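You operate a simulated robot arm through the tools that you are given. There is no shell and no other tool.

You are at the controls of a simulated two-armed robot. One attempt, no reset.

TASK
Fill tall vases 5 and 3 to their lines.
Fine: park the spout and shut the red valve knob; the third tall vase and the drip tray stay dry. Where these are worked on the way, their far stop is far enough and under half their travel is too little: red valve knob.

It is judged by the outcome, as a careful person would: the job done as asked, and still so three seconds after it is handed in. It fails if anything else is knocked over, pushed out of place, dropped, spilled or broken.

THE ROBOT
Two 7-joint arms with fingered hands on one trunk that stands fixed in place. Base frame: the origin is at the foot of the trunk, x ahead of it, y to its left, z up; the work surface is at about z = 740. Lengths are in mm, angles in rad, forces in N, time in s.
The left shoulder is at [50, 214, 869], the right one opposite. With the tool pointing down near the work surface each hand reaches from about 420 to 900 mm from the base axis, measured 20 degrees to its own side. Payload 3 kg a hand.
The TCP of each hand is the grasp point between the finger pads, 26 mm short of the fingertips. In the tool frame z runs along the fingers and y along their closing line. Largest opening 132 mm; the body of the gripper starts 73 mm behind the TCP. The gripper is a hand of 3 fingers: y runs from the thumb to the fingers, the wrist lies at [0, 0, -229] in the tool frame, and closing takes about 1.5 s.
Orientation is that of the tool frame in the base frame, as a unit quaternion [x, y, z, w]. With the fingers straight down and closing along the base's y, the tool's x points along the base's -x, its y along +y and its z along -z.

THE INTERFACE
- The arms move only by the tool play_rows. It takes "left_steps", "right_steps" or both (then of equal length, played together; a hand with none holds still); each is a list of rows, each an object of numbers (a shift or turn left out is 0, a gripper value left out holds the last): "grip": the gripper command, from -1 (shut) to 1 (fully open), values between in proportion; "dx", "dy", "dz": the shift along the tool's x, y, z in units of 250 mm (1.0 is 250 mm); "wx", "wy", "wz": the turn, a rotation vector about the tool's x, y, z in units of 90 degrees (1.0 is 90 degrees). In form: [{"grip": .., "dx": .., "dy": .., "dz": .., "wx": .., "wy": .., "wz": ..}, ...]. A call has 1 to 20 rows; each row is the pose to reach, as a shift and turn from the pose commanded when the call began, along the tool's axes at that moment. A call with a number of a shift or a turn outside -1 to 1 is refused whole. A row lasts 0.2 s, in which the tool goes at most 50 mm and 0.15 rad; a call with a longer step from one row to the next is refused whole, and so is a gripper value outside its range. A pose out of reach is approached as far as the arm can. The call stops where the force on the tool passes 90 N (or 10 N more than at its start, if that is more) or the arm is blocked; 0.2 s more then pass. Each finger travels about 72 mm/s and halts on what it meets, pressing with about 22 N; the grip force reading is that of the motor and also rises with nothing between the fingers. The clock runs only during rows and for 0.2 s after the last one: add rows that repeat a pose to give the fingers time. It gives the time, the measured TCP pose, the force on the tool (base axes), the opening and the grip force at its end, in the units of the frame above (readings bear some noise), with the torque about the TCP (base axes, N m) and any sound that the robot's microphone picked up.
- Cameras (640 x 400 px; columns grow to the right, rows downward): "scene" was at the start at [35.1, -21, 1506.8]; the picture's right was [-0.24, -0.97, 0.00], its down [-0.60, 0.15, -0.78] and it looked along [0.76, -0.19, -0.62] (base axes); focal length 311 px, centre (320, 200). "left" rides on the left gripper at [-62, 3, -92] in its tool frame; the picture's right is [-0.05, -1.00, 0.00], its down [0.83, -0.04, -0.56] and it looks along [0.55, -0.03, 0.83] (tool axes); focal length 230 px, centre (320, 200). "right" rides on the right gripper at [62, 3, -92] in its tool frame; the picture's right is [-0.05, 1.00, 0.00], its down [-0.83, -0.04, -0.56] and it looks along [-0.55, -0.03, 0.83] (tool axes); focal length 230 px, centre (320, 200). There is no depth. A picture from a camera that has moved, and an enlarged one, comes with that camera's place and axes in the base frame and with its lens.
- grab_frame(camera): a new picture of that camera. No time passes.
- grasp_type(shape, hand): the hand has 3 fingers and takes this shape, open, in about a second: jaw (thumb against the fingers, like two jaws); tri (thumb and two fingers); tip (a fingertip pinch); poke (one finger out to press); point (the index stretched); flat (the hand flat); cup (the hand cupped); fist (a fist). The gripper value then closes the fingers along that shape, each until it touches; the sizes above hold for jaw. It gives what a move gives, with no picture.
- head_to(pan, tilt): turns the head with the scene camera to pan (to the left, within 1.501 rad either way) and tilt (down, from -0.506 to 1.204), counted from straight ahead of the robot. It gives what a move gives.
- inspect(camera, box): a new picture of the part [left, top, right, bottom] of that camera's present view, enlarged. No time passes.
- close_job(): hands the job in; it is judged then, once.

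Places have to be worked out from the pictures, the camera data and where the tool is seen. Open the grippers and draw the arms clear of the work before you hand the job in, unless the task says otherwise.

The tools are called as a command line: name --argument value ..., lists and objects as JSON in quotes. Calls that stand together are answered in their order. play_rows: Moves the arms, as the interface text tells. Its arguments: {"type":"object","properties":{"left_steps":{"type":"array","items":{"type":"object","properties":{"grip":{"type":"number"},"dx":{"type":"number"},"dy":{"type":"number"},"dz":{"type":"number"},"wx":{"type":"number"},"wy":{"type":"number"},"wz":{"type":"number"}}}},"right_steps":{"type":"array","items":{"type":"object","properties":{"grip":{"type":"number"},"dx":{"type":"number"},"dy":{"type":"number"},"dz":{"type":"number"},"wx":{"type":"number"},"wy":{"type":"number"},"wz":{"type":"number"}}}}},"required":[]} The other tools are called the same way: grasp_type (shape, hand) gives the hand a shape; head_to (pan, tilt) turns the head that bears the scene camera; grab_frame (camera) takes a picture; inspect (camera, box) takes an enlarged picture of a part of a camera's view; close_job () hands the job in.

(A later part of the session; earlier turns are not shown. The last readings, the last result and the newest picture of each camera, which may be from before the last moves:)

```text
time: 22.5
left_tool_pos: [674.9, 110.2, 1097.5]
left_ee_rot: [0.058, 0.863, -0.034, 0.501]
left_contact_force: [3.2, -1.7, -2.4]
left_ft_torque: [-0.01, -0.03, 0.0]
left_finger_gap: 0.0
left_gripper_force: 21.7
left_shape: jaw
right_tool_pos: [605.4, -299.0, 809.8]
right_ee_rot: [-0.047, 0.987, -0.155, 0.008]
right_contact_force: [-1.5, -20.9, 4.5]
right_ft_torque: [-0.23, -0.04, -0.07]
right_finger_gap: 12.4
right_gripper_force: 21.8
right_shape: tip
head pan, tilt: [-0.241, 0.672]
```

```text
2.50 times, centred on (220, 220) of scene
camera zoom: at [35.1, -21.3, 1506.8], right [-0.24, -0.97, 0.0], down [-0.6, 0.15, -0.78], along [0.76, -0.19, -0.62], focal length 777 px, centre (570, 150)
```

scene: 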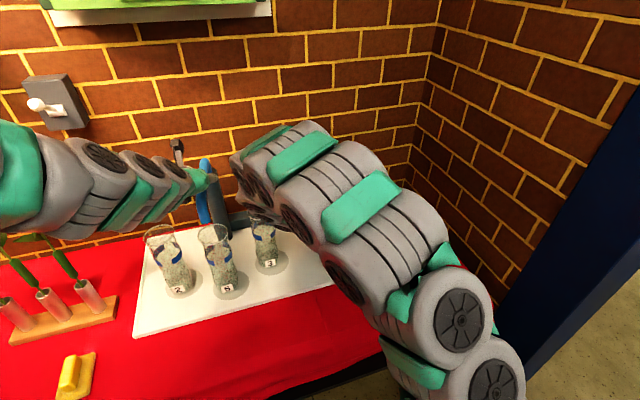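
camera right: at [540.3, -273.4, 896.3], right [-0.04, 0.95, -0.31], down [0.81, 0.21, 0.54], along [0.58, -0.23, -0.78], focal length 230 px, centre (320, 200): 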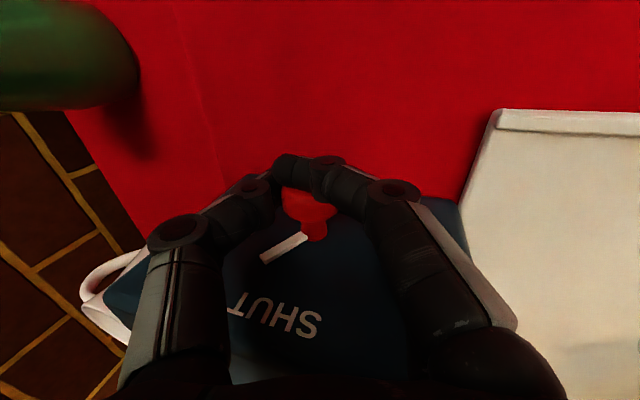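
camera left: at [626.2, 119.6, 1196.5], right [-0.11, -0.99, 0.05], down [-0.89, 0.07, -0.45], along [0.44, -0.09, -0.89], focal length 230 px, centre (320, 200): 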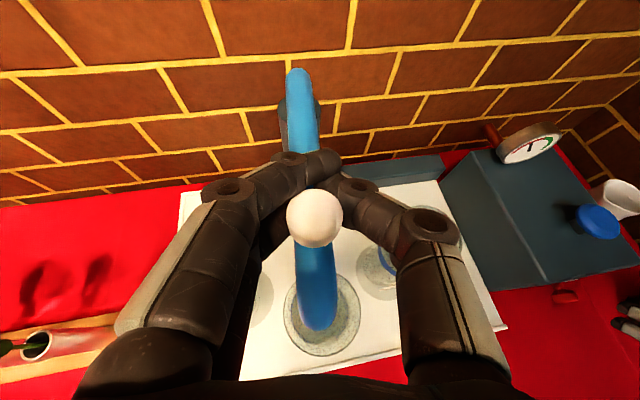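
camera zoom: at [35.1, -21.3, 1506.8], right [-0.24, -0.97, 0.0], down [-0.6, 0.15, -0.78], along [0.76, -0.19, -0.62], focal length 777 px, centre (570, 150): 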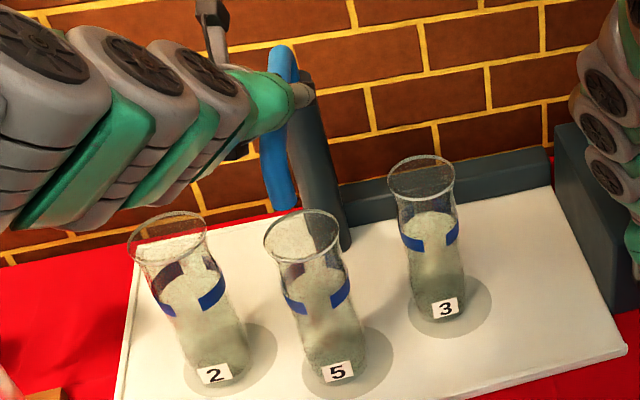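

The pointer turned with the hand and nothing is flowing yet. I'll turn on toward OPEN.

play_rows --right_steps '[{"wx": -0.07}, {"wx": -0.14}, {"wx": -0.21}, {"wx": -0.28}, {"wx": -0.35}]'

inspect --camera "scene" --box '[140, 140, 300, 300]'

grab_frame --camera "right"

```text
time: 23.7
left_tool_pos: [674.8, 109.3, 1097.5]
left_ee_rot: [0.058, 0.863, -0.033, 0.501]
left_contact_force: [2.2, 0.5, -2.0]
left_ft_torque: [-0.05, -0.05, 0.0]
left_finger_gap: 0.1
left_gripper_force: 22.1
left_shape: jaw
right_tool_pos: [604.8, -299.0, 809.1]
right_ee_rot: [-0.047, 0.992, 0.119, -0.005]
right_contact_force: [-2.0, -24.5, -7.5]
right_ft_torque: [-0.15, 0.04, -0.1]
right_finger_gap: 12.9
right_gripper_force: 22.0
right_shape: tip
head pan, tilt: [-0.241, 0.672]
```

```text
2.50 times, centred on (220, 220) of scene
camera zoom: at [35.3, -21.4, 1506.8], right [-0.24, -0.97, 0.0], down [-0.6, 0.15, -0.78], along [0.76, -0.19, -0.62], focal length 777 px, centre (570, 150)
```

zoom: 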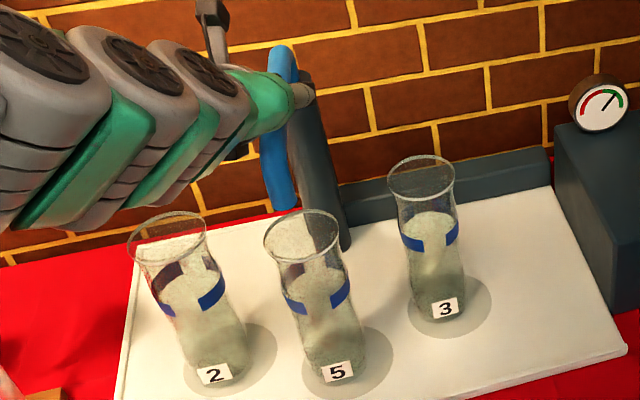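

```text
taken
camera right: at [545.1, -323.6, 899.5], right [-0.04, 0.97, 0.23], down [0.84, -0.09, 0.53], along [0.54, 0.22, -0.81], focal length 230 px, centre (320, 200)
```

right: 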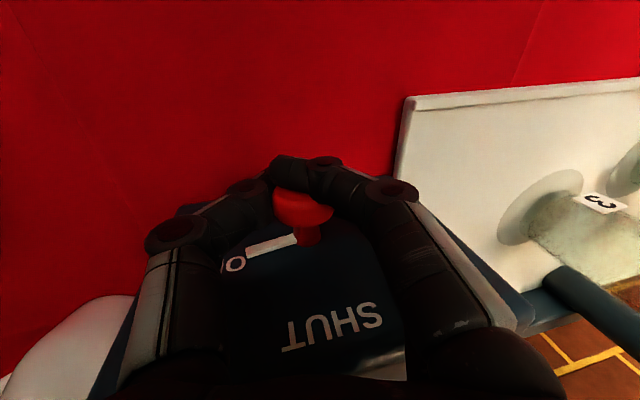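

The gauge needle has swung into green, but I see no stream yet. I'll turn the valve on to its far stop and watch.

play_rows --right_steps '[{"wx": -0.07}, {"wx": -0.14}, {"wx": -0.21}, {"wx": -0.28}]'

inspect --camera "scene" --box '[140, 140, 300, 300]'

grab_frame --camera "right"

```text
time: 24.7
left_tool_pos: [675.2, 108.5, 1097.8]
left_ee_rot: [0.058, 0.863, -0.033, 0.5]
left_contact_force: [0.6, 0.0, -1.6]
left_ft_torque: [-0.02, -0.03, -0.01]
left_finger_gap: 0.1
left_gripper_force: 22.1
left_shape: jaw
right_tool_pos: [604.2, -298.6, 808.5]
right_ee_rot: [-0.045, 0.943, 0.331, -0.017]
right_contact_force: [5.9, -23.4, -17.2]
right_ft_torque: [-0.3, -0.03, -0.09]
right_finger_gap: 13.1
right_gripper_force: 22.0
right_shape: tip
head pan, tilt: [-0.241, 0.672]
```

```text
2.50 times, centred on (220, 220) of scene
camera zoom: at [35.5, -21.4, 1506.8], right [-0.24, -0.97, 0.0], down [-0.6, 0.15, -0.78], along [0.76, -0.19, -0.62], focal length 777 px, centre (570, 150)
```

zoom: 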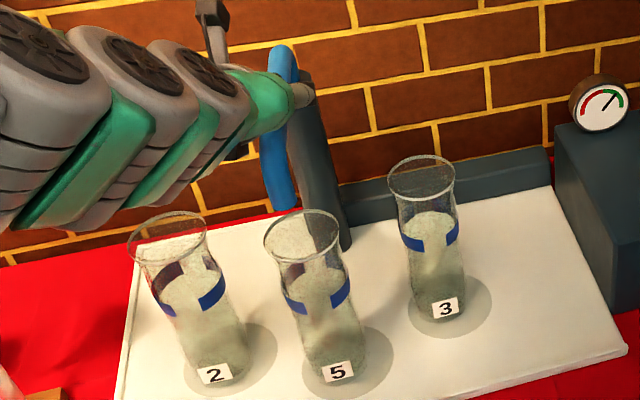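

```text
taken
camera right: at [548.2, -359.9, 882.6], right [-0.02, 0.78, 0.62], down [0.86, -0.3, 0.41], along [0.5, 0.55, -0.67], focal length 230 px, centre (320, 200)
```

right: 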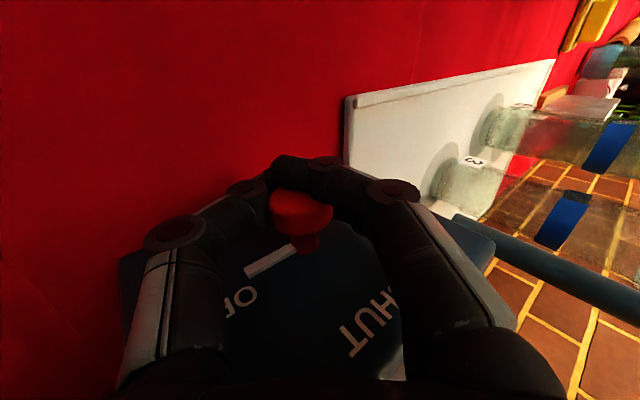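

Opening the valve took the gauge to green, but with no flow the blue mushroom button (about (705, -318), top at z≈900) must dispense. I'll let go of the knob and back the right hand away along its axis.

play_rows --right_steps '[{"grip": 0.0}, {"grip": 0.0}, {"grip": 0.0}, {"grip": 0.0}, {"grip": 0.0}, {"dz": -0.1}, {"dz": -0.2}, {"dz": -0.3}, {"dz": -0.42}]'

grab_frame --camera "right"

grab_frame --camera "scene"

```text
time: 26.7
left_tool_pos: [674.8, 109.3, 1098.1]
left_ee_rot: [0.057, 0.863, -0.033, 0.501]
left_contact_force: [2.2, 0.1, -1.2]
left_ft_torque: [-0.03, 0.03, 0.0]
left_finger_gap: 0.0
left_gripper_force: 21.9
left_shape: jaw
right_tool_pos: [611.6, -362.8, 891.8]
right_ee_rot: [-0.044, 0.942, 0.331, -0.016]
right_contact_force: [0.4, -0.7, 0.1]
right_ft_torque: [0.01, 0.0, 0.01]
right_finger_gap: 65.9
right_gripper_force: 0.1
right_shape: tip
head pan, tilt: [-0.241, 0.672]
```

```text
taken
camera right: at [555.3, -424.6, 965.7], right [-0.02, 0.78, 0.62], down [0.86, -0.3, 0.41], along [0.51, 0.55, -0.67], focal length 230 px, centre (320, 200)
```

right: 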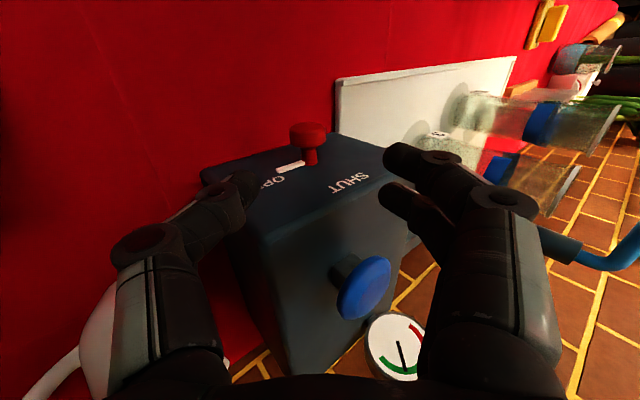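

```text
taken
```

scene: 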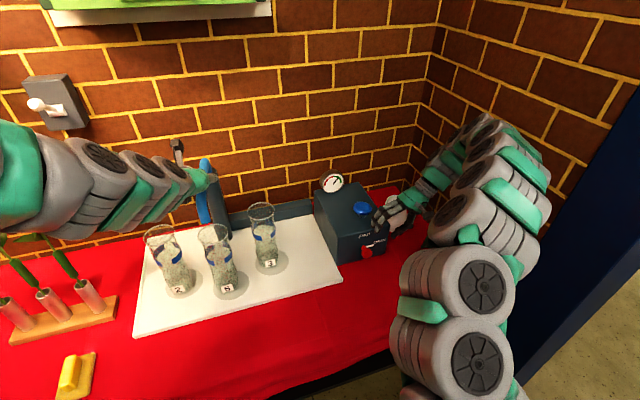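

The valve stays open and the gauge still reads green. I'll raise the right hand, bring it vertical with the fingers closed, and place it above the blue button.

play_rows --right_steps '[{"dx": 0, "dy": 0.075, "dz": -0.094, "grip": -1}, {"dx": 0, "dy": 0.15, "dz": -0.188}, {"dx": -0.077, "dy": 0.189, "dz": -0.191, "wx": 0.086}, {"dx": -0.153, "dy": 0.228, "dz": -0.194, "wx": 0.171}, {"dx": -0.23, "dy": 0.268, "dz": -0.196, "wx": 0.257}, {"dx": -0.306, "dy": 0.307, "dz": -0.199, "wx": 0.343}, {"dx": -0.383, "dy": 0.346, "dz": -0.202, "wx": 0.428}, {"dx": -0.383, "dy": 0.346, "dz": -0.202, "wx": 0.428}]'

grab_frame --camera "right"

grab_frame --camera "scene"

```text
time: 28.5
left_tool_pos: [675.3, 109.3, 1097.0]
left_ee_rot: [0.057, 0.863, -0.034, 0.501]
left_contact_force: [2.3, -0.2, -3.4]
left_ft_torque: [-0.01, 0.02, -0.01]
left_finger_gap: 0.1
left_gripper_force: 21.6
left_shape: jaw
right_tool_pos: [704.2, -318.9, 985.4]
right_ee_rot: [-0.047, 0.999, 0.0, 0.0]
right_contact_force: [0.0, 0.3, 0.5]
right_ft_torque: [-0.02, -0.02, 0.02]
right_finger_gap: 0.2
right_gripper_force: 21.4
right_shape: tip
head pan, tilt: [-0.241, 0.672]
```

```text
taken
camera right: at [641.4, -322.1, 1076.3], right [-0.04, 1.0, 0.0], down [0.83, 0.03, 0.56], along [0.55, 0.03, -0.83], focal length 230 px, centre (320, 200)
```

right: 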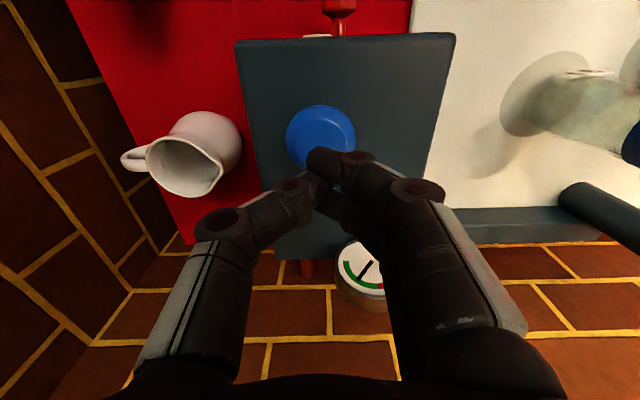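

```text
taken
```

scene: 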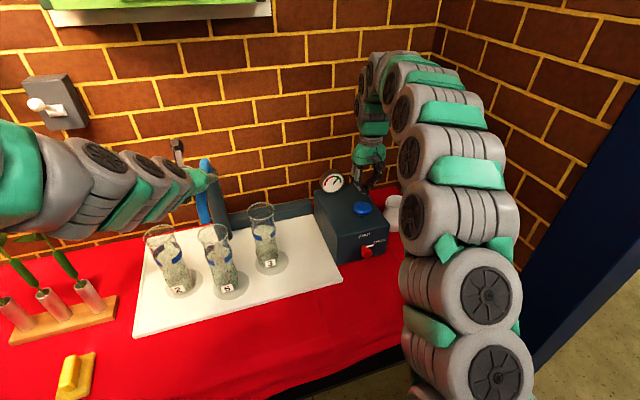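

The button center is near (700, -320, 898). I'll lower the closed fingertips onto it and watch the force.

play_rows --right_steps '[{"dx": 0.016, "dz": 0.08, "grip": -1}, {"dx": 0.016, "dz": 0.16}, {"dx": 0.016, "dz": 0.22}, {"dx": 0.016, "dz": 0.24}, {"dx": 0.016, "dz": 0.26}, {"dx": 0.016, "dz": 0.27}]'

grab_frame --camera "right"

inspect --camera "scene" --box '[300, 140, 420, 260]'

```text
time: 29.9
left_tool_pos: [674.5, 109.6, 1097.4]
left_ee_rot: [0.057, 0.863, -0.033, 0.501]
left_contact_force: [2.4, -1.1, -3.8]
left_ft_torque: [-0.03, -0.03, 0.0]
left_finger_gap: 0.2
left_gripper_force: 22.0
left_shape: jaw
right_tool_pos: [698.7, -319.8, 919.0]
right_ee_rot: [-0.047, 0.999, 0.002, 0.0]
right_contact_force: [1.2, -2.3, 13.8]
right_ft_torque: [-0.09, -0.12, 0.0]
right_finger_gap: 0.1
right_gripper_force: 21.9
right_shape: tip
head pan, tilt: [-0.241, 0.672]
heard: click
```

```text
taken
camera right: at [637.0, -322.3, 1010.2], right [-0.04, 1.0, 0.0], down [0.83, 0.03, 0.56], along [0.56, 0.03, -0.83], focal length 230 px, centre (320, 200)
```

right: 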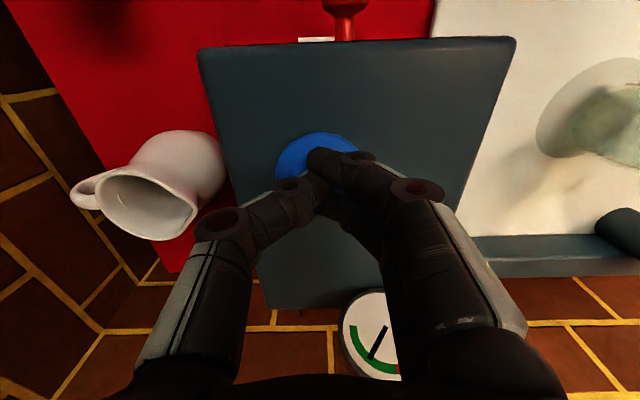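

```text
3.33 times, centred on (360, 200) of scene
camera zoom: at [35.0, -20.9, 1506.8], right [-0.24, -0.97, 0.0], down [-0.6, 0.15, -0.78], along [0.76, -0.19, -0.62], focal length 1036 px, centre (187, 200)
```

zoom: 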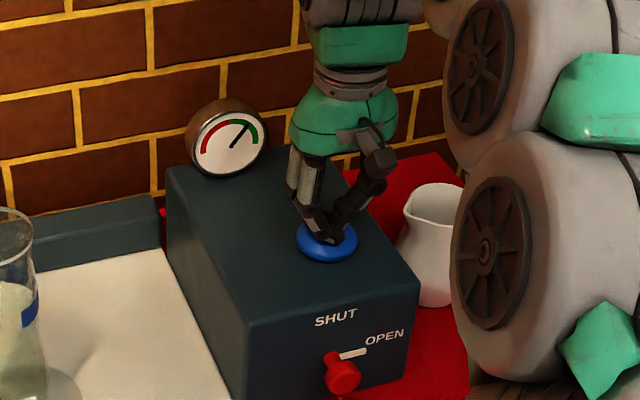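

I heard a click, so I'll check vase 5 for flow.

inspect --camera "scene" --box '[140, 140, 300, 300]'

grab_frame --camera "left"

```text
2.50 times, centred on (220, 220) of scene
camera zoom: at [35.0, -20.9, 1506.8], right [-0.24, -0.97, 0.0], down [-0.6, 0.15, -0.78], along [0.76, -0.19, -0.62], focal length 777 px, centre (570, 150)
```

zoom: 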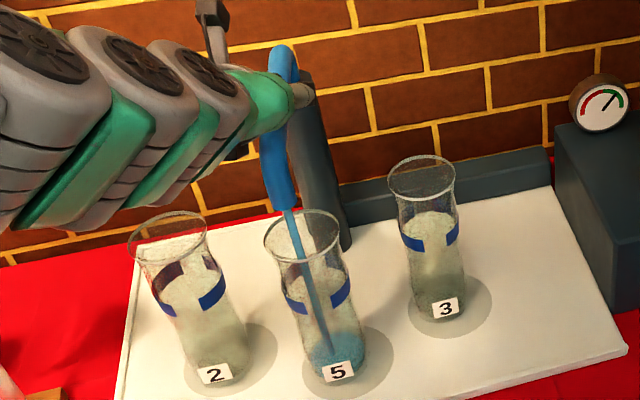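

```text
taken
camera left: at [626.1, 119.5, 1196.5], right [-0.11, -0.99, 0.05], down [-0.89, 0.08, -0.45], along [0.44, -0.09, -0.89], focal length 230 px, centre (320, 200)
```

left: 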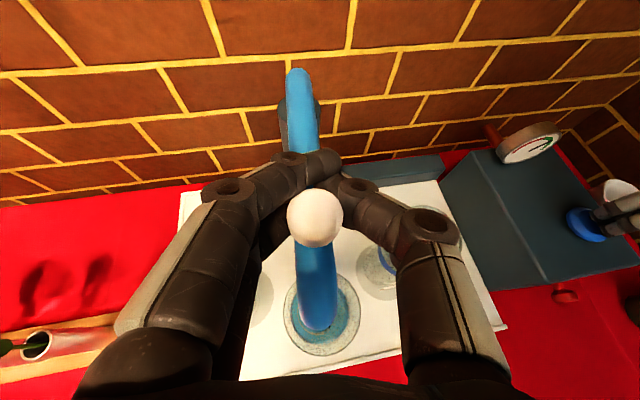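

Blue water is now falling into vase 5 while the button is pressed. I'll hold for two rows at a time to measure the fill rate.

play_rows --right_steps '[{"dz": 0}, {"dz": 0}]'

inspect --camera "scene" --box '[180, 190, 260, 310]'

```text
time: 30.5
left_tool_pos: [674.7, 110.5, 1097.7]
left_ee_rot: [0.057, 0.862, -0.033, 0.502]
left_contact_force: [2.8, -0.2, -2.5]
left_ft_torque: [-0.05, -0.02, -0.01]
left_finger_gap: 0.1
left_gripper_force: 22.0
left_shape: jaw
right_tool_pos: [700.3, -319.1, 916.7]
right_ee_rot: [-0.047, 0.999, 0.001, 0.0]
right_contact_force: [1.9, -3.6, 18.9]
right_ft_torque: [-0.12, -0.18, -0.03]
right_finger_gap: 0.0
right_gripper_force: 22.2
right_shape: tip
head pan, tilt: [-0.241, 0.672]
```

```text
3.33 times, centred on (220, 250) of scene
camera zoom: at [35.0, -20.9, 1506.8], right [-0.24, -0.97, 0.0], down [-0.6, 0.15, -0.78], along [0.76, -0.19, -0.62], focal length 1036 px, centre (653, 33)
```

zoom: 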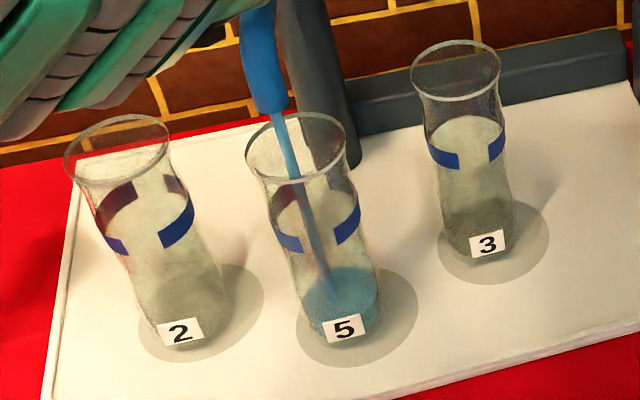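

The level is near z≈795 and the line near z≈883. I'll hold another two rows and compare.

play_rows --right_steps '[{"dz": 0}, {"dz": 0}]'

inspect --camera "scene" --box '[180, 190, 260, 310]'

```text
time: 31.1
left_tool_pos: [675.5, 109.9, 1097.0]
left_ee_rot: [0.058, 0.863, -0.033, 0.501]
left_contact_force: [2.7, 0.4, -2.9]
left_ft_torque: [-0.03, 0.01, -0.02]
left_finger_gap: 0.1
left_gripper_force: 21.7
left_shape: jaw
right_tool_pos: [698.8, -319.4, 917.7]
right_ee_rot: [-0.047, 0.999, 0.002, 0.0]
right_contact_force: [2.9, -4.1, 20.9]
right_ft_torque: [-0.18, -0.24, -0.07]
right_finger_gap: 0.0
right_gripper_force: 22.4
right_shape: tip
head pan, tilt: [-0.241, 0.672]
```

```text
3.33 times, centred on (220, 250) of scene
camera zoom: at [35.0, -20.9, 1506.8], right [-0.24, -0.97, 0.0], down [-0.6, 0.15, -0.78], along [0.76, -0.19, -0.62], focal length 1036 px, centre (653, 33)
```

zoom: 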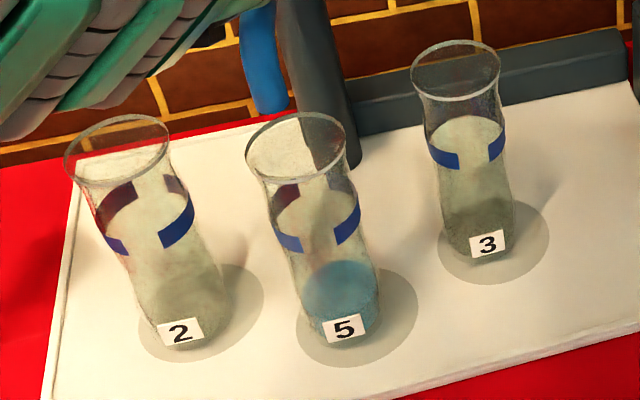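

The stream stopped although I'm still pressing, so each press seems to be a dose. I'll check the gauge and the button.

inspect --camera "scene" --box '[300, 140, 420, 260]'

inspect --camera "scene" --box '[200, 220, 240, 290]'

```text
3.33 times, centred on (360, 200) of scene
camera zoom: at [35.0, -20.9, 1506.8], right [-0.24, -0.97, 0.0], down [-0.6, 0.15, -0.78], along [0.76, -0.19, -0.62], focal length 1036 px, centre (187, 200)
```

zoom: 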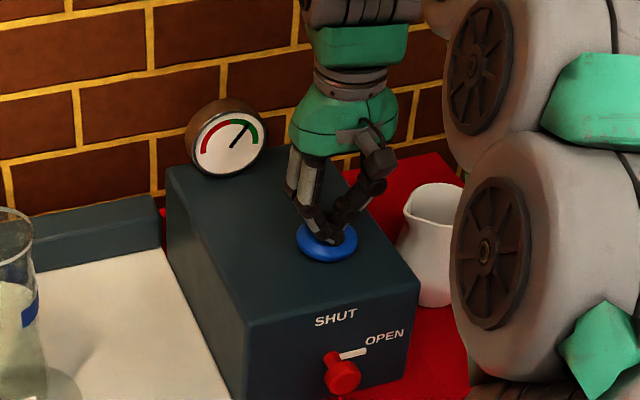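

```text
5.71 times, centred on (220, 255) of scene
camera zoom: at [35.0, -20.9, 1506.8], right [-0.24, -0.97, 0.0], down [-0.6, 0.15, -0.78], along [0.76, -0.19, -0.62], focal length 1776 px, centre (891, -114)
```

zoom: 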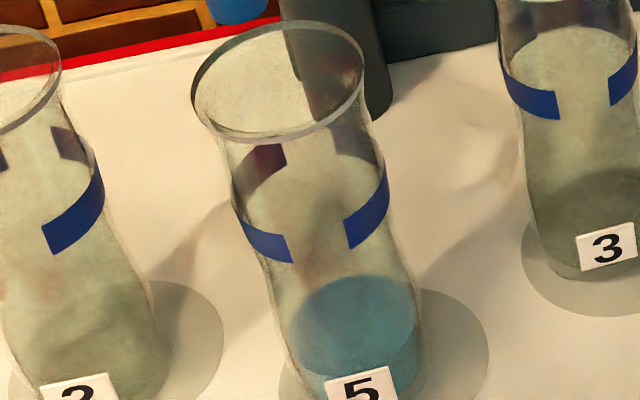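

A press gave a metered dose of roughly 37 mm (level ≈792, line ≈887). I'll release and press again to confirm.

play_rows --right_steps '[{"dz": -0.04}, {"dz": -0.08}, {"dz": -0.08}, {"dz": -0.04}, {"dz": 0.0}, {"dz": 0.0}]'

inspect --camera "scene" --box '[200, 190, 240, 290]'

```text
time: 32.5
left_tool_pos: [674.6, 110.0, 1097.8]
left_ee_rot: [0.058, 0.863, -0.035, 0.501]
left_contact_force: [2.7, -0.4, -2.9]
left_ft_torque: [-0.01, -0.05, -0.02]
left_finger_gap: 0.0
left_gripper_force: 22.0
left_shape: jaw
right_tool_pos: [699.1, -318.9, 916.9]
right_ee_rot: [-0.047, 0.999, 0.002, 0.001]
right_contact_force: [0.7, 0.9, 14.1]
right_ft_torque: [0.02, -0.09, 0.03]
right_finger_gap: 0.0
right_gripper_force: 22.1
right_shape: tip
head pan, tilt: [-0.241, 0.672]
heard: click
```

```text
4.00 times, centred on (220, 240) of scene
camera zoom: at [35.0, -20.9, 1506.8], right [-0.24, -0.97, 0.0], down [-0.6, 0.15, -0.78], along [0.76, -0.19, -0.62], focal length 1243 px, centre (720, 40)
```

zoom: 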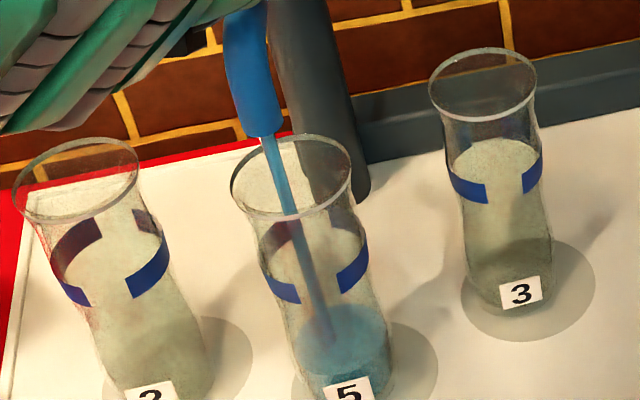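

It's flowing again. I'll lift off now to see whether releasing stops the stream early.

play_rows --right_steps '[{"dz": -0.06}]'

inspect --camera "scene" --box '[200, 190, 240, 290]'

```text
time: 32.9
left_tool_pos: [675.2, 109.3, 1097.9]
left_ee_rot: [0.057, 0.863, -0.033, 0.502]
left_contact_force: [2.3, 0.2, -3.0]
left_ft_torque: [-0.02, -0.01, 0.0]
left_finger_gap: 0.2
left_gripper_force: 22.0
left_shape: jaw
right_tool_pos: [698.1, -319.1, 930.1]
right_ee_rot: [-0.046, 0.999, 0.001, 0.0]
right_contact_force: [1.3, -0.2, 0.1]
right_ft_torque: [0.02, 0.0, -0.05]
right_finger_gap: 0.0
right_gripper_force: 21.7
right_shape: tip
head pan, tilt: [-0.241, 0.672]
```

```text
4.00 times, centred on (220, 240) of scene
camera zoom: at [35.2, -21.0, 1506.8], right [-0.24, -0.97, 0.0], down [-0.6, 0.15, -0.78], along [0.76, -0.19, -0.62], focal length 1243 px, centre (720, 40)
```

zoom: 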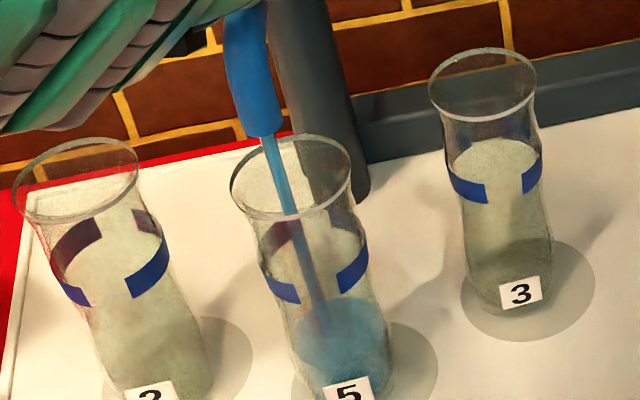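

Flow continues after lifting at t=32.9, so I'll let it run and see how the dose ends.

play_rows --right_steps '[{"dz": 0}, {"dz": 0}, {"dz": 0}, {"dz": 0}]'

inspect --camera "scene" --box '[200, 220, 240, 290]'

```text
time: 33.9
left_tool_pos: [675.6, 108.7, 1097.8]
left_ee_rot: [0.057, 0.863, -0.033, 0.501]
left_contact_force: [1.7, -0.6, -2.2]
left_ft_torque: [-0.04, -0.03, 0.01]
left_finger_gap: 0.2
left_gripper_force: 21.8
left_shape: jaw
right_tool_pos: [699.3, -319.5, 932.2]
right_ee_rot: [-0.047, 0.999, 0.002, 0.0]
right_contact_force: [0.5, 0.2, -0.5]
right_ft_torque: [0.02, 0.02, -0.02]
right_finger_gap: 0.2
right_gripper_force: 22.3
right_shape: tip
head pan, tilt: [-0.241, 0.672]
```

```text
5.71 times, centred on (220, 255) of scene
camera zoom: at [35.2, -21.0, 1506.8], right [-0.24, -0.97, 0.0], down [-0.6, 0.15, -0.78], along [0.76, -0.19, -0.62], focal length 1776 px, centre (891, -114)
```

zoom: 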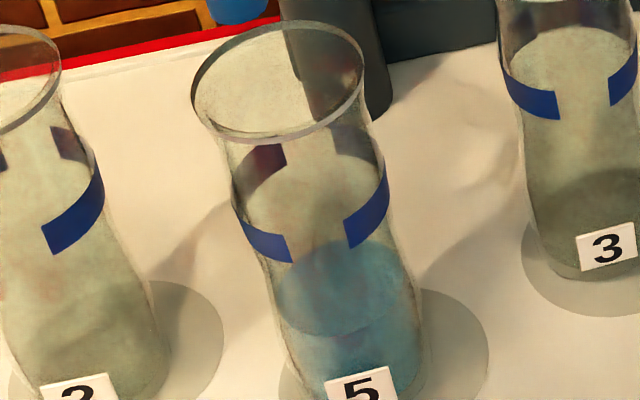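

The dose finished with the level near z≈822, about 30 mm per press, so roughly two more presses should reach the line. I'll give dose 3.

play_rows --right_steps '[{"dz": 0.03}, {"dz": 0.06}, {"dz": 0.06}, {"dz": 0.02}, {"dz": 0.0}, {"dz": 0}, {"dz": 0}, {"dz": 0}, {"dz": 0}, {"dz": 0}, {"dz": 0}, {"dz": 0}]'

inspect --camera "scene" --box '[200, 220, 240, 290]'

```text
time: 36.5
left_tool_pos: [675.4, 109.7, 1097.2]
left_ee_rot: [0.057, 0.862, -0.033, 0.502]
left_contact_force: [1.7, 0.7, -2.3]
left_ft_torque: [-0.03, 0.0, 0.01]
left_finger_gap: 0.4
left_gripper_force: 22.0
left_shape: jaw
right_tool_pos: [698.8, -317.9, 932.5]
right_ee_rot: [-0.047, 0.999, 0.001, 0.0]
right_contact_force: [0.5, 0.2, 0.2]
right_ft_torque: [0.01, 0.02, -0.02]
right_finger_gap: 0.1
right_gripper_force: 22.0
right_shape: tip
head pan, tilt: [-0.241, 0.672]
heard: click
```

```text
5.71 times, centred on (220, 255) of scene
camera zoom: at [35.2, -21.0, 1506.8], right [-0.24, -0.97, 0.0], down [-0.6, 0.15, -0.78], along [0.76, -0.19, -0.62], focal length 1776 px, centre (891, -114)
```

zoom: 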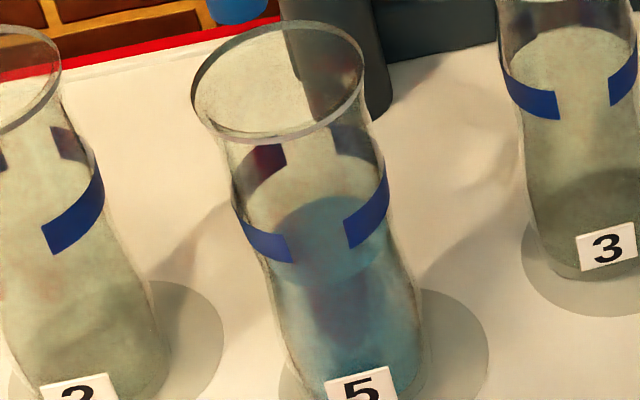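

The level is now ≈856, rising about 34 mm per press, so one more dose should land at mid-band. I'll give dose 4.

play_rows --right_steps '[{"dz": 0.03}, {"dz": 0.06}, {"dz": 0.06}, {"dz": 0.02}, {"dz": 0.0}, {"dz": 0}, {"dz": 0}, {"dz": 0}, {"dz": 0}, {"dz": 0}, {"dz": 0}, {"dz": 0}]'

inspect --camera "scene" --box '[200, 220, 240, 290]'

grab_frame --camera "left"

```text
time: 39.1
left_tool_pos: [676.3, 109.7, 1096.7]
left_ee_rot: [0.058, 0.863, -0.034, 0.501]
left_contact_force: [1.8, 0.0, -2.7]
left_ft_torque: [-0.04, -0.01, 0.01]
left_finger_gap: 0.0
left_gripper_force: 22.2
left_shape: jaw
right_tool_pos: [699.6, -318.3, 932.4]
right_ee_rot: [-0.047, 0.999, 0.001, 0.0]
right_contact_force: [0.0, 0.2, -0.3]
right_ft_torque: [0.02, 0.04, 0.0]
right_finger_gap: 0.0
right_gripper_force: 22.7
right_shape: tip
head pan, tilt: [-0.241, 0.672]
heard: click
```

```text
5.71 times, centred on (220, 255) of scene
camera zoom: at [35.2, -21.0, 1506.8], right [-0.24, -0.97, 0.0], down [-0.6, 0.15, -0.78], along [0.76, -0.19, -0.62], focal length 1776 px, centre (891, -114)
```

zoom: 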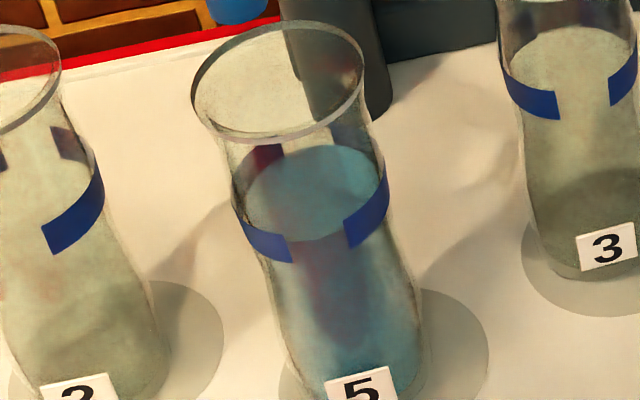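

```text
taken
camera left: at [626.2, 119.5, 1196.4], right [-0.11, -0.99, 0.05], down [-0.89, 0.07, -0.45], along [0.44, -0.09, -0.89], focal length 230 px, centre (320, 200)
```

left: 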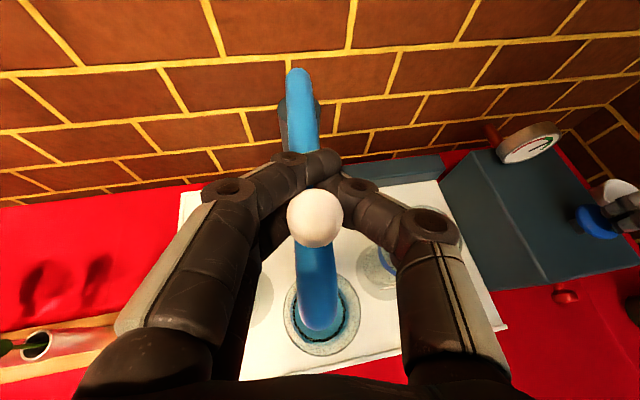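

Vase 5's surface sits at mid-band, so it's filled after four doses and the stream has stopped. I'll swing the spout back along the arc to vase 3.

play_rows --left_steps '[{"dz": 0}, {"dz": 0}, {"dx": -0.006, "dy": -0.0565, "dz": 0.0103}, {"dx": -0.0144, "dy": -0.1119, "dz": 0.0251}, {"dx": -0.0254, "dy": -0.1655, "dz": 0.0442}, {"dx": -0.0385, "dy": -0.2173, "dz": 0.067}, {"dx": -0.0539, "dy": -0.2665, "dz": 0.0937}, {"dx": -0.0712, "dy": -0.3127, "dz": 0.1238}, {"dx": -0.0906, "dy": -0.3556, "dz": 0.1575}, {"dx": -0.1117, "dy": -0.3951, "dz": 0.1942}, {"dx": -0.1253, "dy": -0.417, "dz": 0.2177}, {"dx": -0.1253, "dy": -0.417, "dz": 0.2177}]'

grab_frame --camera "left"

inspect --camera "scene" --box '[190, 160, 310, 300]'

```text
time: 41.7
left_tool_pos: [723.4, -2.3, 1097.8]
left_ee_rot: [0.057, 0.863, -0.033, 0.5]
left_contact_force: [-0.6, -0.8, -1.7]
left_ft_torque: [-0.01, 0.04, 0.02]
left_finger_gap: 0.0
left_gripper_force: 22.0
left_shape: jaw
right_tool_pos: [699.1, -319.0, 932.8]
right_ee_rot: [-0.047, 0.999, 0.002, -0.001]
right_contact_force: [-0.5, 0.1, 0.4]
right_ft_torque: [0.01, -0.02, 0.0]
right_finger_gap: 0.0
right_gripper_force: 22.4
right_shape: tip
head pan, tilt: [-0.241, 0.672]
```

```text
taken
camera left: at [675.0, 8.1, 1196.4], right [-0.11, -0.99, 0.05], down [-0.89, 0.08, -0.45], along [0.44, -0.09, -0.89], focal length 230 px, centre (320, 200)
```

left: 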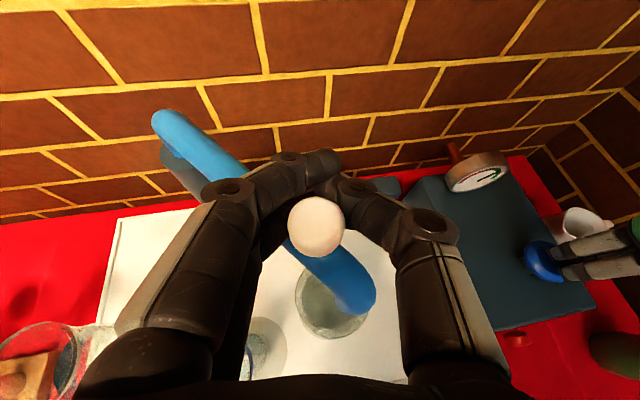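

```text
2.86 times, centred on (250, 230) of scene
camera zoom: at [35.1, -21.0, 1506.8], right [-0.24, -0.97, 0.0], down [-0.6, 0.15, -0.78], along [0.76, -0.19, -0.62], focal length 888 px, centre (520, 114)
```

zoom: 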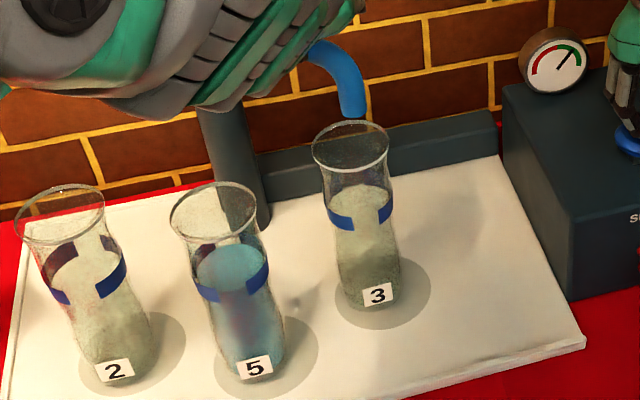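

The spout tip is inside vase 3's mouth, about 10 mm off center, and vase 5's level holds within its band. I'll give the first dose to vase 3 and check where the stream lands.

play_rows --right_steps '[{"dz": 0.03}, {"dz": 0.06}, {"dz": 0.06}]'

inspect --camera "scene" --box '[190, 160, 310, 300]'

```text
time: 42.5
left_tool_pos: [723.8, -1.5, 1097.7]
left_ee_rot: [0.057, 0.863, -0.033, 0.501]
left_contact_force: [0.2, -0.5, -1.6]
left_ft_torque: [0.0, 0.0, 0.05]
left_finger_gap: 0.0
left_gripper_force: 22.1
left_shape: jaw
right_tool_pos: [699.3, -319.1, 918.2]
right_ee_rot: [-0.047, 0.999, 0.001, 0.001]
right_contact_force: [0.9, 1.0, 13.8]
right_ft_torque: [-0.03, -0.08, -0.01]
right_finger_gap: 0.0
right_gripper_force: 21.7
right_shape: tip
head pan, tilt: [-0.241, 0.672]
heard: click
```

```text
2.86 times, centred on (250, 230) of scene
camera zoom: at [35.0, -20.9, 1506.8], right [-0.24, -0.97, 0.0], down [-0.6, 0.15, -0.78], along [0.76, -0.19, -0.62], focal length 888 px, centre (520, 114)
```

zoom: 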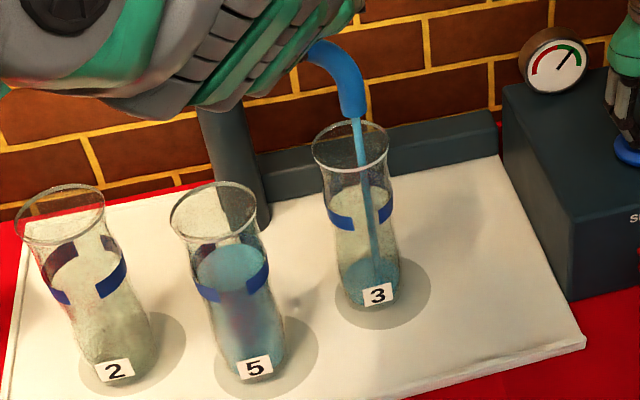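

The stream lands inside vase 3. I'll finish this dose and check the level.

play_rows --right_steps '[{"dz": -0.03}, {"dz": -0.06}, {"dz": -0.06}, {"dz": -0.06}, {"dz": -0.06}, {"dz": -0.06}, {"dz": -0.06}, {"dz": -0.06}]'

inspect --camera "scene" --box '[240, 195, 290, 285]'

```text
time: 44.3
left_tool_pos: [723.1, -0.7, 1098.7]
left_ee_rot: [0.057, 0.863, -0.033, 0.501]
left_contact_force: [0.5, -0.6, -1.8]
left_ft_torque: [-0.04, 0.02, 0.01]
left_finger_gap: 0.3
left_gripper_force: 21.8
left_shape: jaw
right_tool_pos: [698.9, -319.8, 931.9]
right_ee_rot: [-0.047, 0.999, 0.002, 0.0]
right_contact_force: [-0.5, 0.2, -0.1]
right_ft_torque: [0.01, 0.04, 0.02]
right_finger_gap: 0.0
right_gripper_force: 22.3
right_shape: tip
head pan, tilt: [-0.241, 0.672]
```

```text
4.44 times, centred on (265, 240) of scene
camera zoom: at [35.1, -21.0, 1506.8], right [-0.24, -0.97, 0.0], down [-0.6, 0.15, -0.78], along [0.76, -0.19, -0.62], focal length 1381 px, centre (564, 22)
```

zoom: 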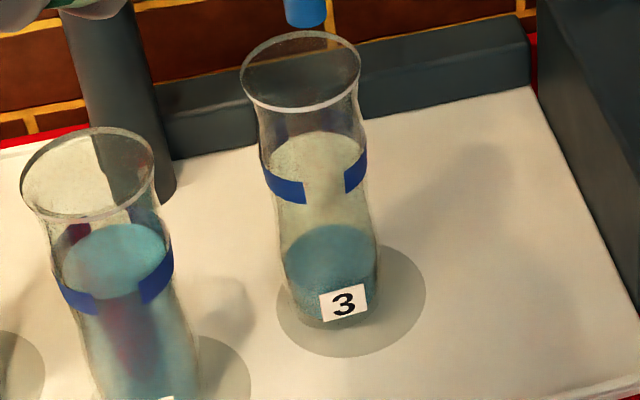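

One dose is in vase 3. I'll give two more presses, then check the level.

play_rows --right_steps '[{"dz": 0.03}, {"dz": 0.06}, {"dz": 0.06}, {"dz": 0.02}, {"dz": 0.0}, {"dz": 0}, {"dz": 0}, {"dz": 0}, {"dz": 0}, {"dz": 0}, {"dz": 0}, {"dz": 0}]'

play_rows --right_steps '[{"dz": 0.03}, {"dz": 0.06}, {"dz": 0.06}, {"dz": 0.02}, {"dz": 0.0}, {"dz": 0}, {"dz": 0}, {"dz": 0}, {"dz": 0}, {"dz": 0}, {"dz": 0}, {"dz": 0}]'

inspect --camera "scene" --box '[240, 195, 290, 285]'

```text
time: 46.9
left_tool_pos: [724.3, -1.4, 1098.6]
left_ee_rot: [0.057, 0.863, -0.033, 0.501]
left_contact_force: [0.4, -0.4, -0.9]
left_ft_torque: [0.02, 0.0, -0.01]
left_finger_gap: 0.0
left_gripper_force: 21.6
left_shape: jaw
right_tool_pos: [698.8, -318.6, 932.0]
right_ee_rot: [-0.047, 0.999, 0.002, -0.001]
right_contact_force: [0.6, 0.4, 0.2]
right_ft_torque: [0.04, 0.03, 0.0]
right_finger_gap: 0.0
right_gripper_force: 21.6
right_shape: tip
head pan, tilt: [-0.241, 0.672]
heard: click
```

```text
time: 49.5
left_tool_pos: [724.4, -2.3, 1098.5]
left_ee_rot: [0.058, 0.863, -0.034, 0.501]
left_contact_force: [-0.1, 0.5, 0.0]
left_ft_torque: [0.01, -0.01, 0.02]
left_finger_gap: 0.0
left_gripper_force: 22.1
left_shape: jaw
right_tool_pos: [698.4, -318.3, 933.7]
right_ee_rot: [-0.047, 0.999, 0.002, -0.001]
right_contact_force: [0.1, -0.3, 0.2]
right_ft_torque: [0.04, 0.01, -0.02]
right_finger_gap: 0.0
right_gripper_force: 21.5
right_shape: tip
head pan, tilt: [-0.241, 0.672]
heard: click
```

```text
4.44 times, centred on (265, 240) of scene
camera zoom: at [35.1, -21.0, 1506.8], right [-0.24, -0.97, 0.0], down [-0.6, 0.15, -0.78], along [0.76, -0.19, -0.62], focal length 1381 px, centre (564, 22)
```

zoom: 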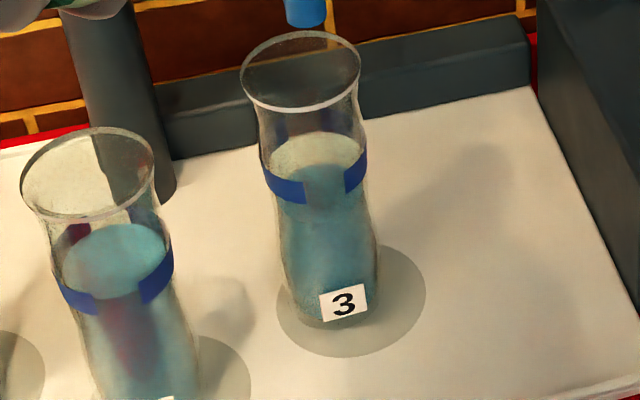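

Vase 3 is just below the line after three doses, matching vase 5 at the same point. I'll give the fourth dose.

play_rows --right_steps '[{"dz": 0.03}, {"dz": 0.06}, {"dz": 0.06}, {"dz": 0.02}, {"dz": 0.0}, {"dz": 0}, {"dz": 0}, {"dz": 0}, {"dz": 0}, {"dz": 0}, {"dz": 0}, {"dz": 0}]'

inspect --camera "scene" --box '[240, 195, 290, 285]'

inspect --camera "scene" --box '[300, 140, 420, 260]'

```text
time: 52.1
left_tool_pos: [724.6, -1.8, 1097.9]
left_ee_rot: [0.057, 0.863, -0.033, 0.501]
left_contact_force: [0.6, 0.6, -1.2]
left_ft_torque: [-0.02, 0.01, -0.01]
left_finger_gap: 0.0
left_gripper_force: 22.5
left_shape: jaw
right_tool_pos: [699.9, -319.4, 933.0]
right_ee_rot: [-0.047, 0.999, 0.001, 0.0]
right_contact_force: [0.3, -0.1, -0.1]
right_ft_torque: [0.01, 0.02, -0.02]
right_finger_gap: 0.1
right_gripper_force: 22.4
right_shape: tip
head pan, tilt: [-0.241, 0.672]
heard: click
```

```text
4.44 times, centred on (265, 240) of scene
camera zoom: at [35.1, -21.0, 1506.8], right [-0.24, -0.97, 0.0], down [-0.6, 0.15, -0.78], along [0.76, -0.19, -0.62], focal length 1381 px, centre (564, 22)
```

zoom: 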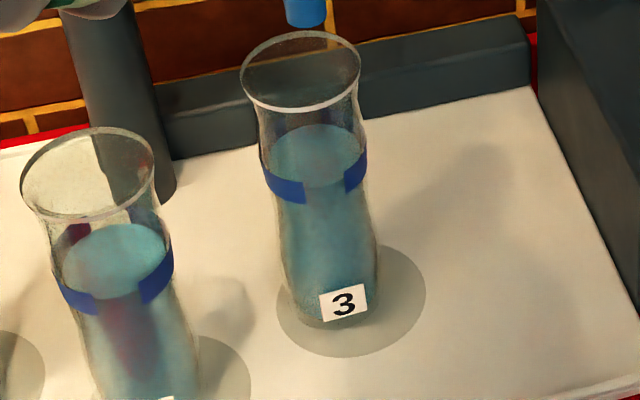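

```text
3.33 times, centred on (360, 200) of scene
camera zoom: at [35.1, -21.0, 1506.8], right [-0.24, -0.97, 0.0], down [-0.6, 0.15, -0.78], along [0.76, -0.19, -0.62], focal length 1036 px, centre (187, 200)
```

zoom: 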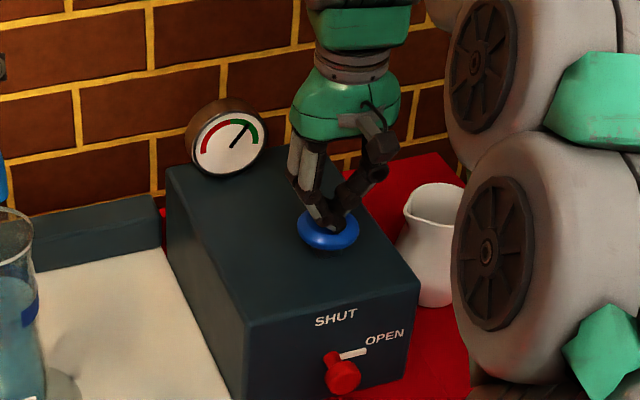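

Both vases are at mid-band and vase 2 is dry. Before parking the spout I'll shut the valve, so the right hand lifts off the button and returns to its staging pose by the knob.

play_rows --right_steps '[{"dz": -0.1, "grip": -1}, {"dz": -0.2}, {"dx": 0.1, "dy": -0.04, "dz": -0.2, "wx": -0.086}, {"dx": 0.19, "dy": -0.075, "dz": -0.2, "wx": -0.171}, {"dx": 0.28, "dy": -0.107, "dz": -0.2, "wx": -0.257}, {"dx": 0.368, "dy": -0.14, "dz": -0.18, "wx": -0.343, "grip": 0}, {"dx": 0.368, "dy": -0.14, "dz": -0.05, "wx": -0.428}, {"dx": 0.368, "dy": -0.14, "dz": 0.08, "wx": -0.428}, {"dx": 0.368, "dy": -0.14, "dz": 0.164, "wx": -0.428}, {"dx": 0.368, "dy": -0.14, "dz": 0.164, "wx": -0.428}]'

inspect --camera "right" --box '[240, 90, 400, 190]'

grab_frame --camera "scene"

```text
time: 54.3
left_tool_pos: [722.9, -1.2, 1097.4]
left_ee_rot: [0.057, 0.862, -0.033, 0.502]
left_contact_force: [0.5, -0.2, -0.5]
left_ft_torque: [-0.01, 0.0, -0.02]
left_finger_gap: 0.1
left_gripper_force: 22.3
left_shape: jaw
right_tool_pos: [610.0, -363.6, 890.6]
right_ee_rot: [-0.045, 0.942, 0.332, -0.016]
right_contact_force: [1.2, -0.2, 0.5]
right_ft_torque: [-0.02, -0.01, -0.02]
right_finger_gap: 66.0
right_gripper_force: 0.0
right_shape: tip
head pan, tilt: [-0.241, 0.672]
```

```text
4.00 times, centred on (320, 140) of right
camera zoom: at [554.6, -424.8, 964.7], right [-0.02, 0.78, 0.62], down [0.86, -0.3, 0.41], along [0.51, 0.55, -0.67], focal length 920 px, centre (320, 440)
```

zoom: 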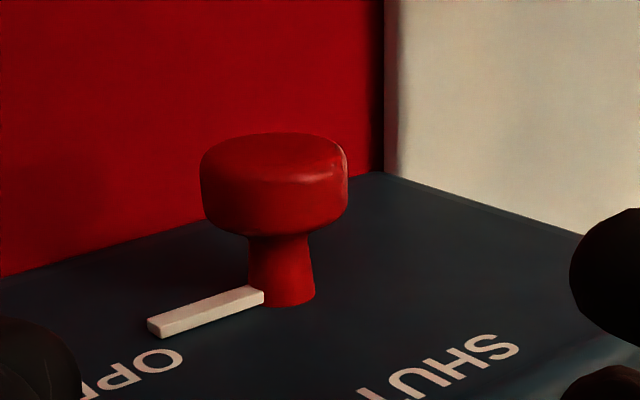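

```text
taken
```

scene: 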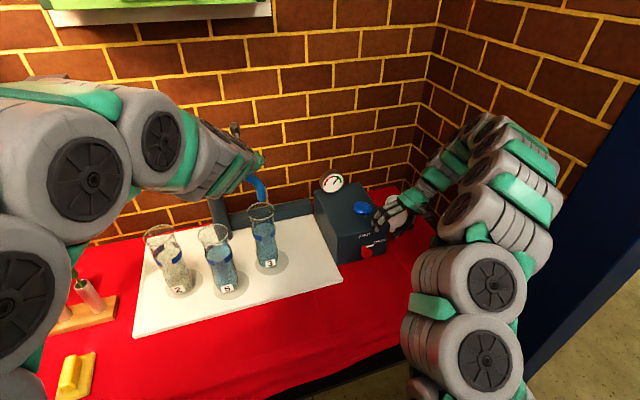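

From the two leaned views the knob axis solves to about y≈-305.6, z≈802. I'll correct the lateral offset, advance onto the knob and close.

play_rows --right_steps '[{"dx": -0.008, "dy": -0.04, "dz": 0.1, "grip": 0}, {"dx": -0.008, "dy": -0.04, "dz": 0.2}, {"dx": -0.008, "dy": -0.04, "dz": 0.3}, {"dx": -0.008, "dy": -0.04, "dz": 0.36}, {"dx": -0.008, "dy": -0.04, "dz": 0.395}, {"dx": -0.008, "dy": -0.04, "dz": 0.395}]'

grab_frame --camera "right"

```text
time: 55.7
left_tool_pos: [723.1, -1.7, 1098.1]
left_ee_rot: [0.057, 0.862, -0.033, 0.502]
left_contact_force: [0.1, -0.5, -1.1]
left_ft_torque: [0.0, -0.05, -0.03]
left_finger_gap: 0.0
left_gripper_force: 21.9
left_shape: jaw
right_tool_pos: [608.2, -309.2, 807.6]
right_ee_rot: [-0.044, 0.942, 0.331, -0.015]
right_contact_force: [-0.3, -0.1, -0.1]
right_ft_torque: [0.0, -0.01, 0.01]
right_finger_gap: 66.1
right_gripper_force: 0.0
right_shape: tip
head pan, tilt: [-0.241, 0.672]
```

```text
taken
camera right: at [551.7, -369.7, 881.9], right [-0.02, 0.78, 0.62], down [0.86, -0.3, 0.41], along [0.51, 0.55, -0.67], focal length 230 px, centre (320, 200)
```

right: 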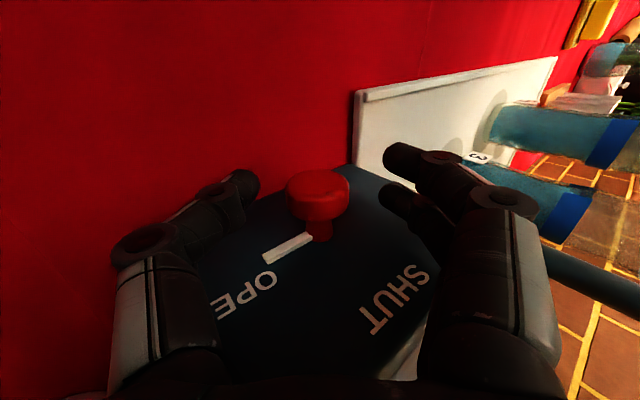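

The knob sits centered between the fingers with no contact yet. I'll close on it.

play_rows --right_steps '[{"grip": -1}, {"grip": -1}, {"grip": -1}, {"grip": -1}, {"grip": -1}, {"grip": -1}]'

grab_frame --camera "right"

```text
time: 57.1
left_tool_pos: [724.9, -2.5, 1097.5]
left_ee_rot: [0.058, 0.863, -0.034, 0.5]
left_contact_force: [-0.3, 0.4, 0.3]
left_ft_torque: [0.02, -0.03, 0.01]
left_finger_gap: 0.2
left_gripper_force: 22.0
left_shape: jaw
right_tool_pos: [608.4, -308.0, 807.4]
right_ee_rot: [-0.044, 0.943, 0.331, -0.015]
right_contact_force: [-5.7, 1.7, -13.0]
right_ft_torque: [-0.03, 0.04, 0.03]
right_finger_gap: 12.2
right_gripper_force: 21.6
right_shape: tip
head pan, tilt: [-0.241, 0.672]
```

```text
taken
camera right: at [551.4, -369.7, 881.6], right [-0.02, 0.78, 0.62], down [0.86, -0.3, 0.41], along [0.5, 0.55, -0.67], focal length 230 px, centre (320, 200)
```

right: 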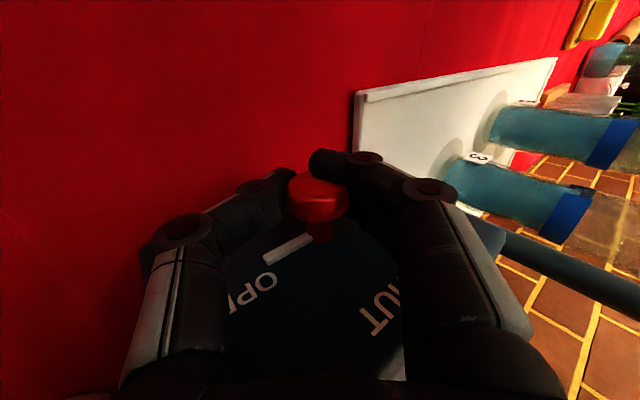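

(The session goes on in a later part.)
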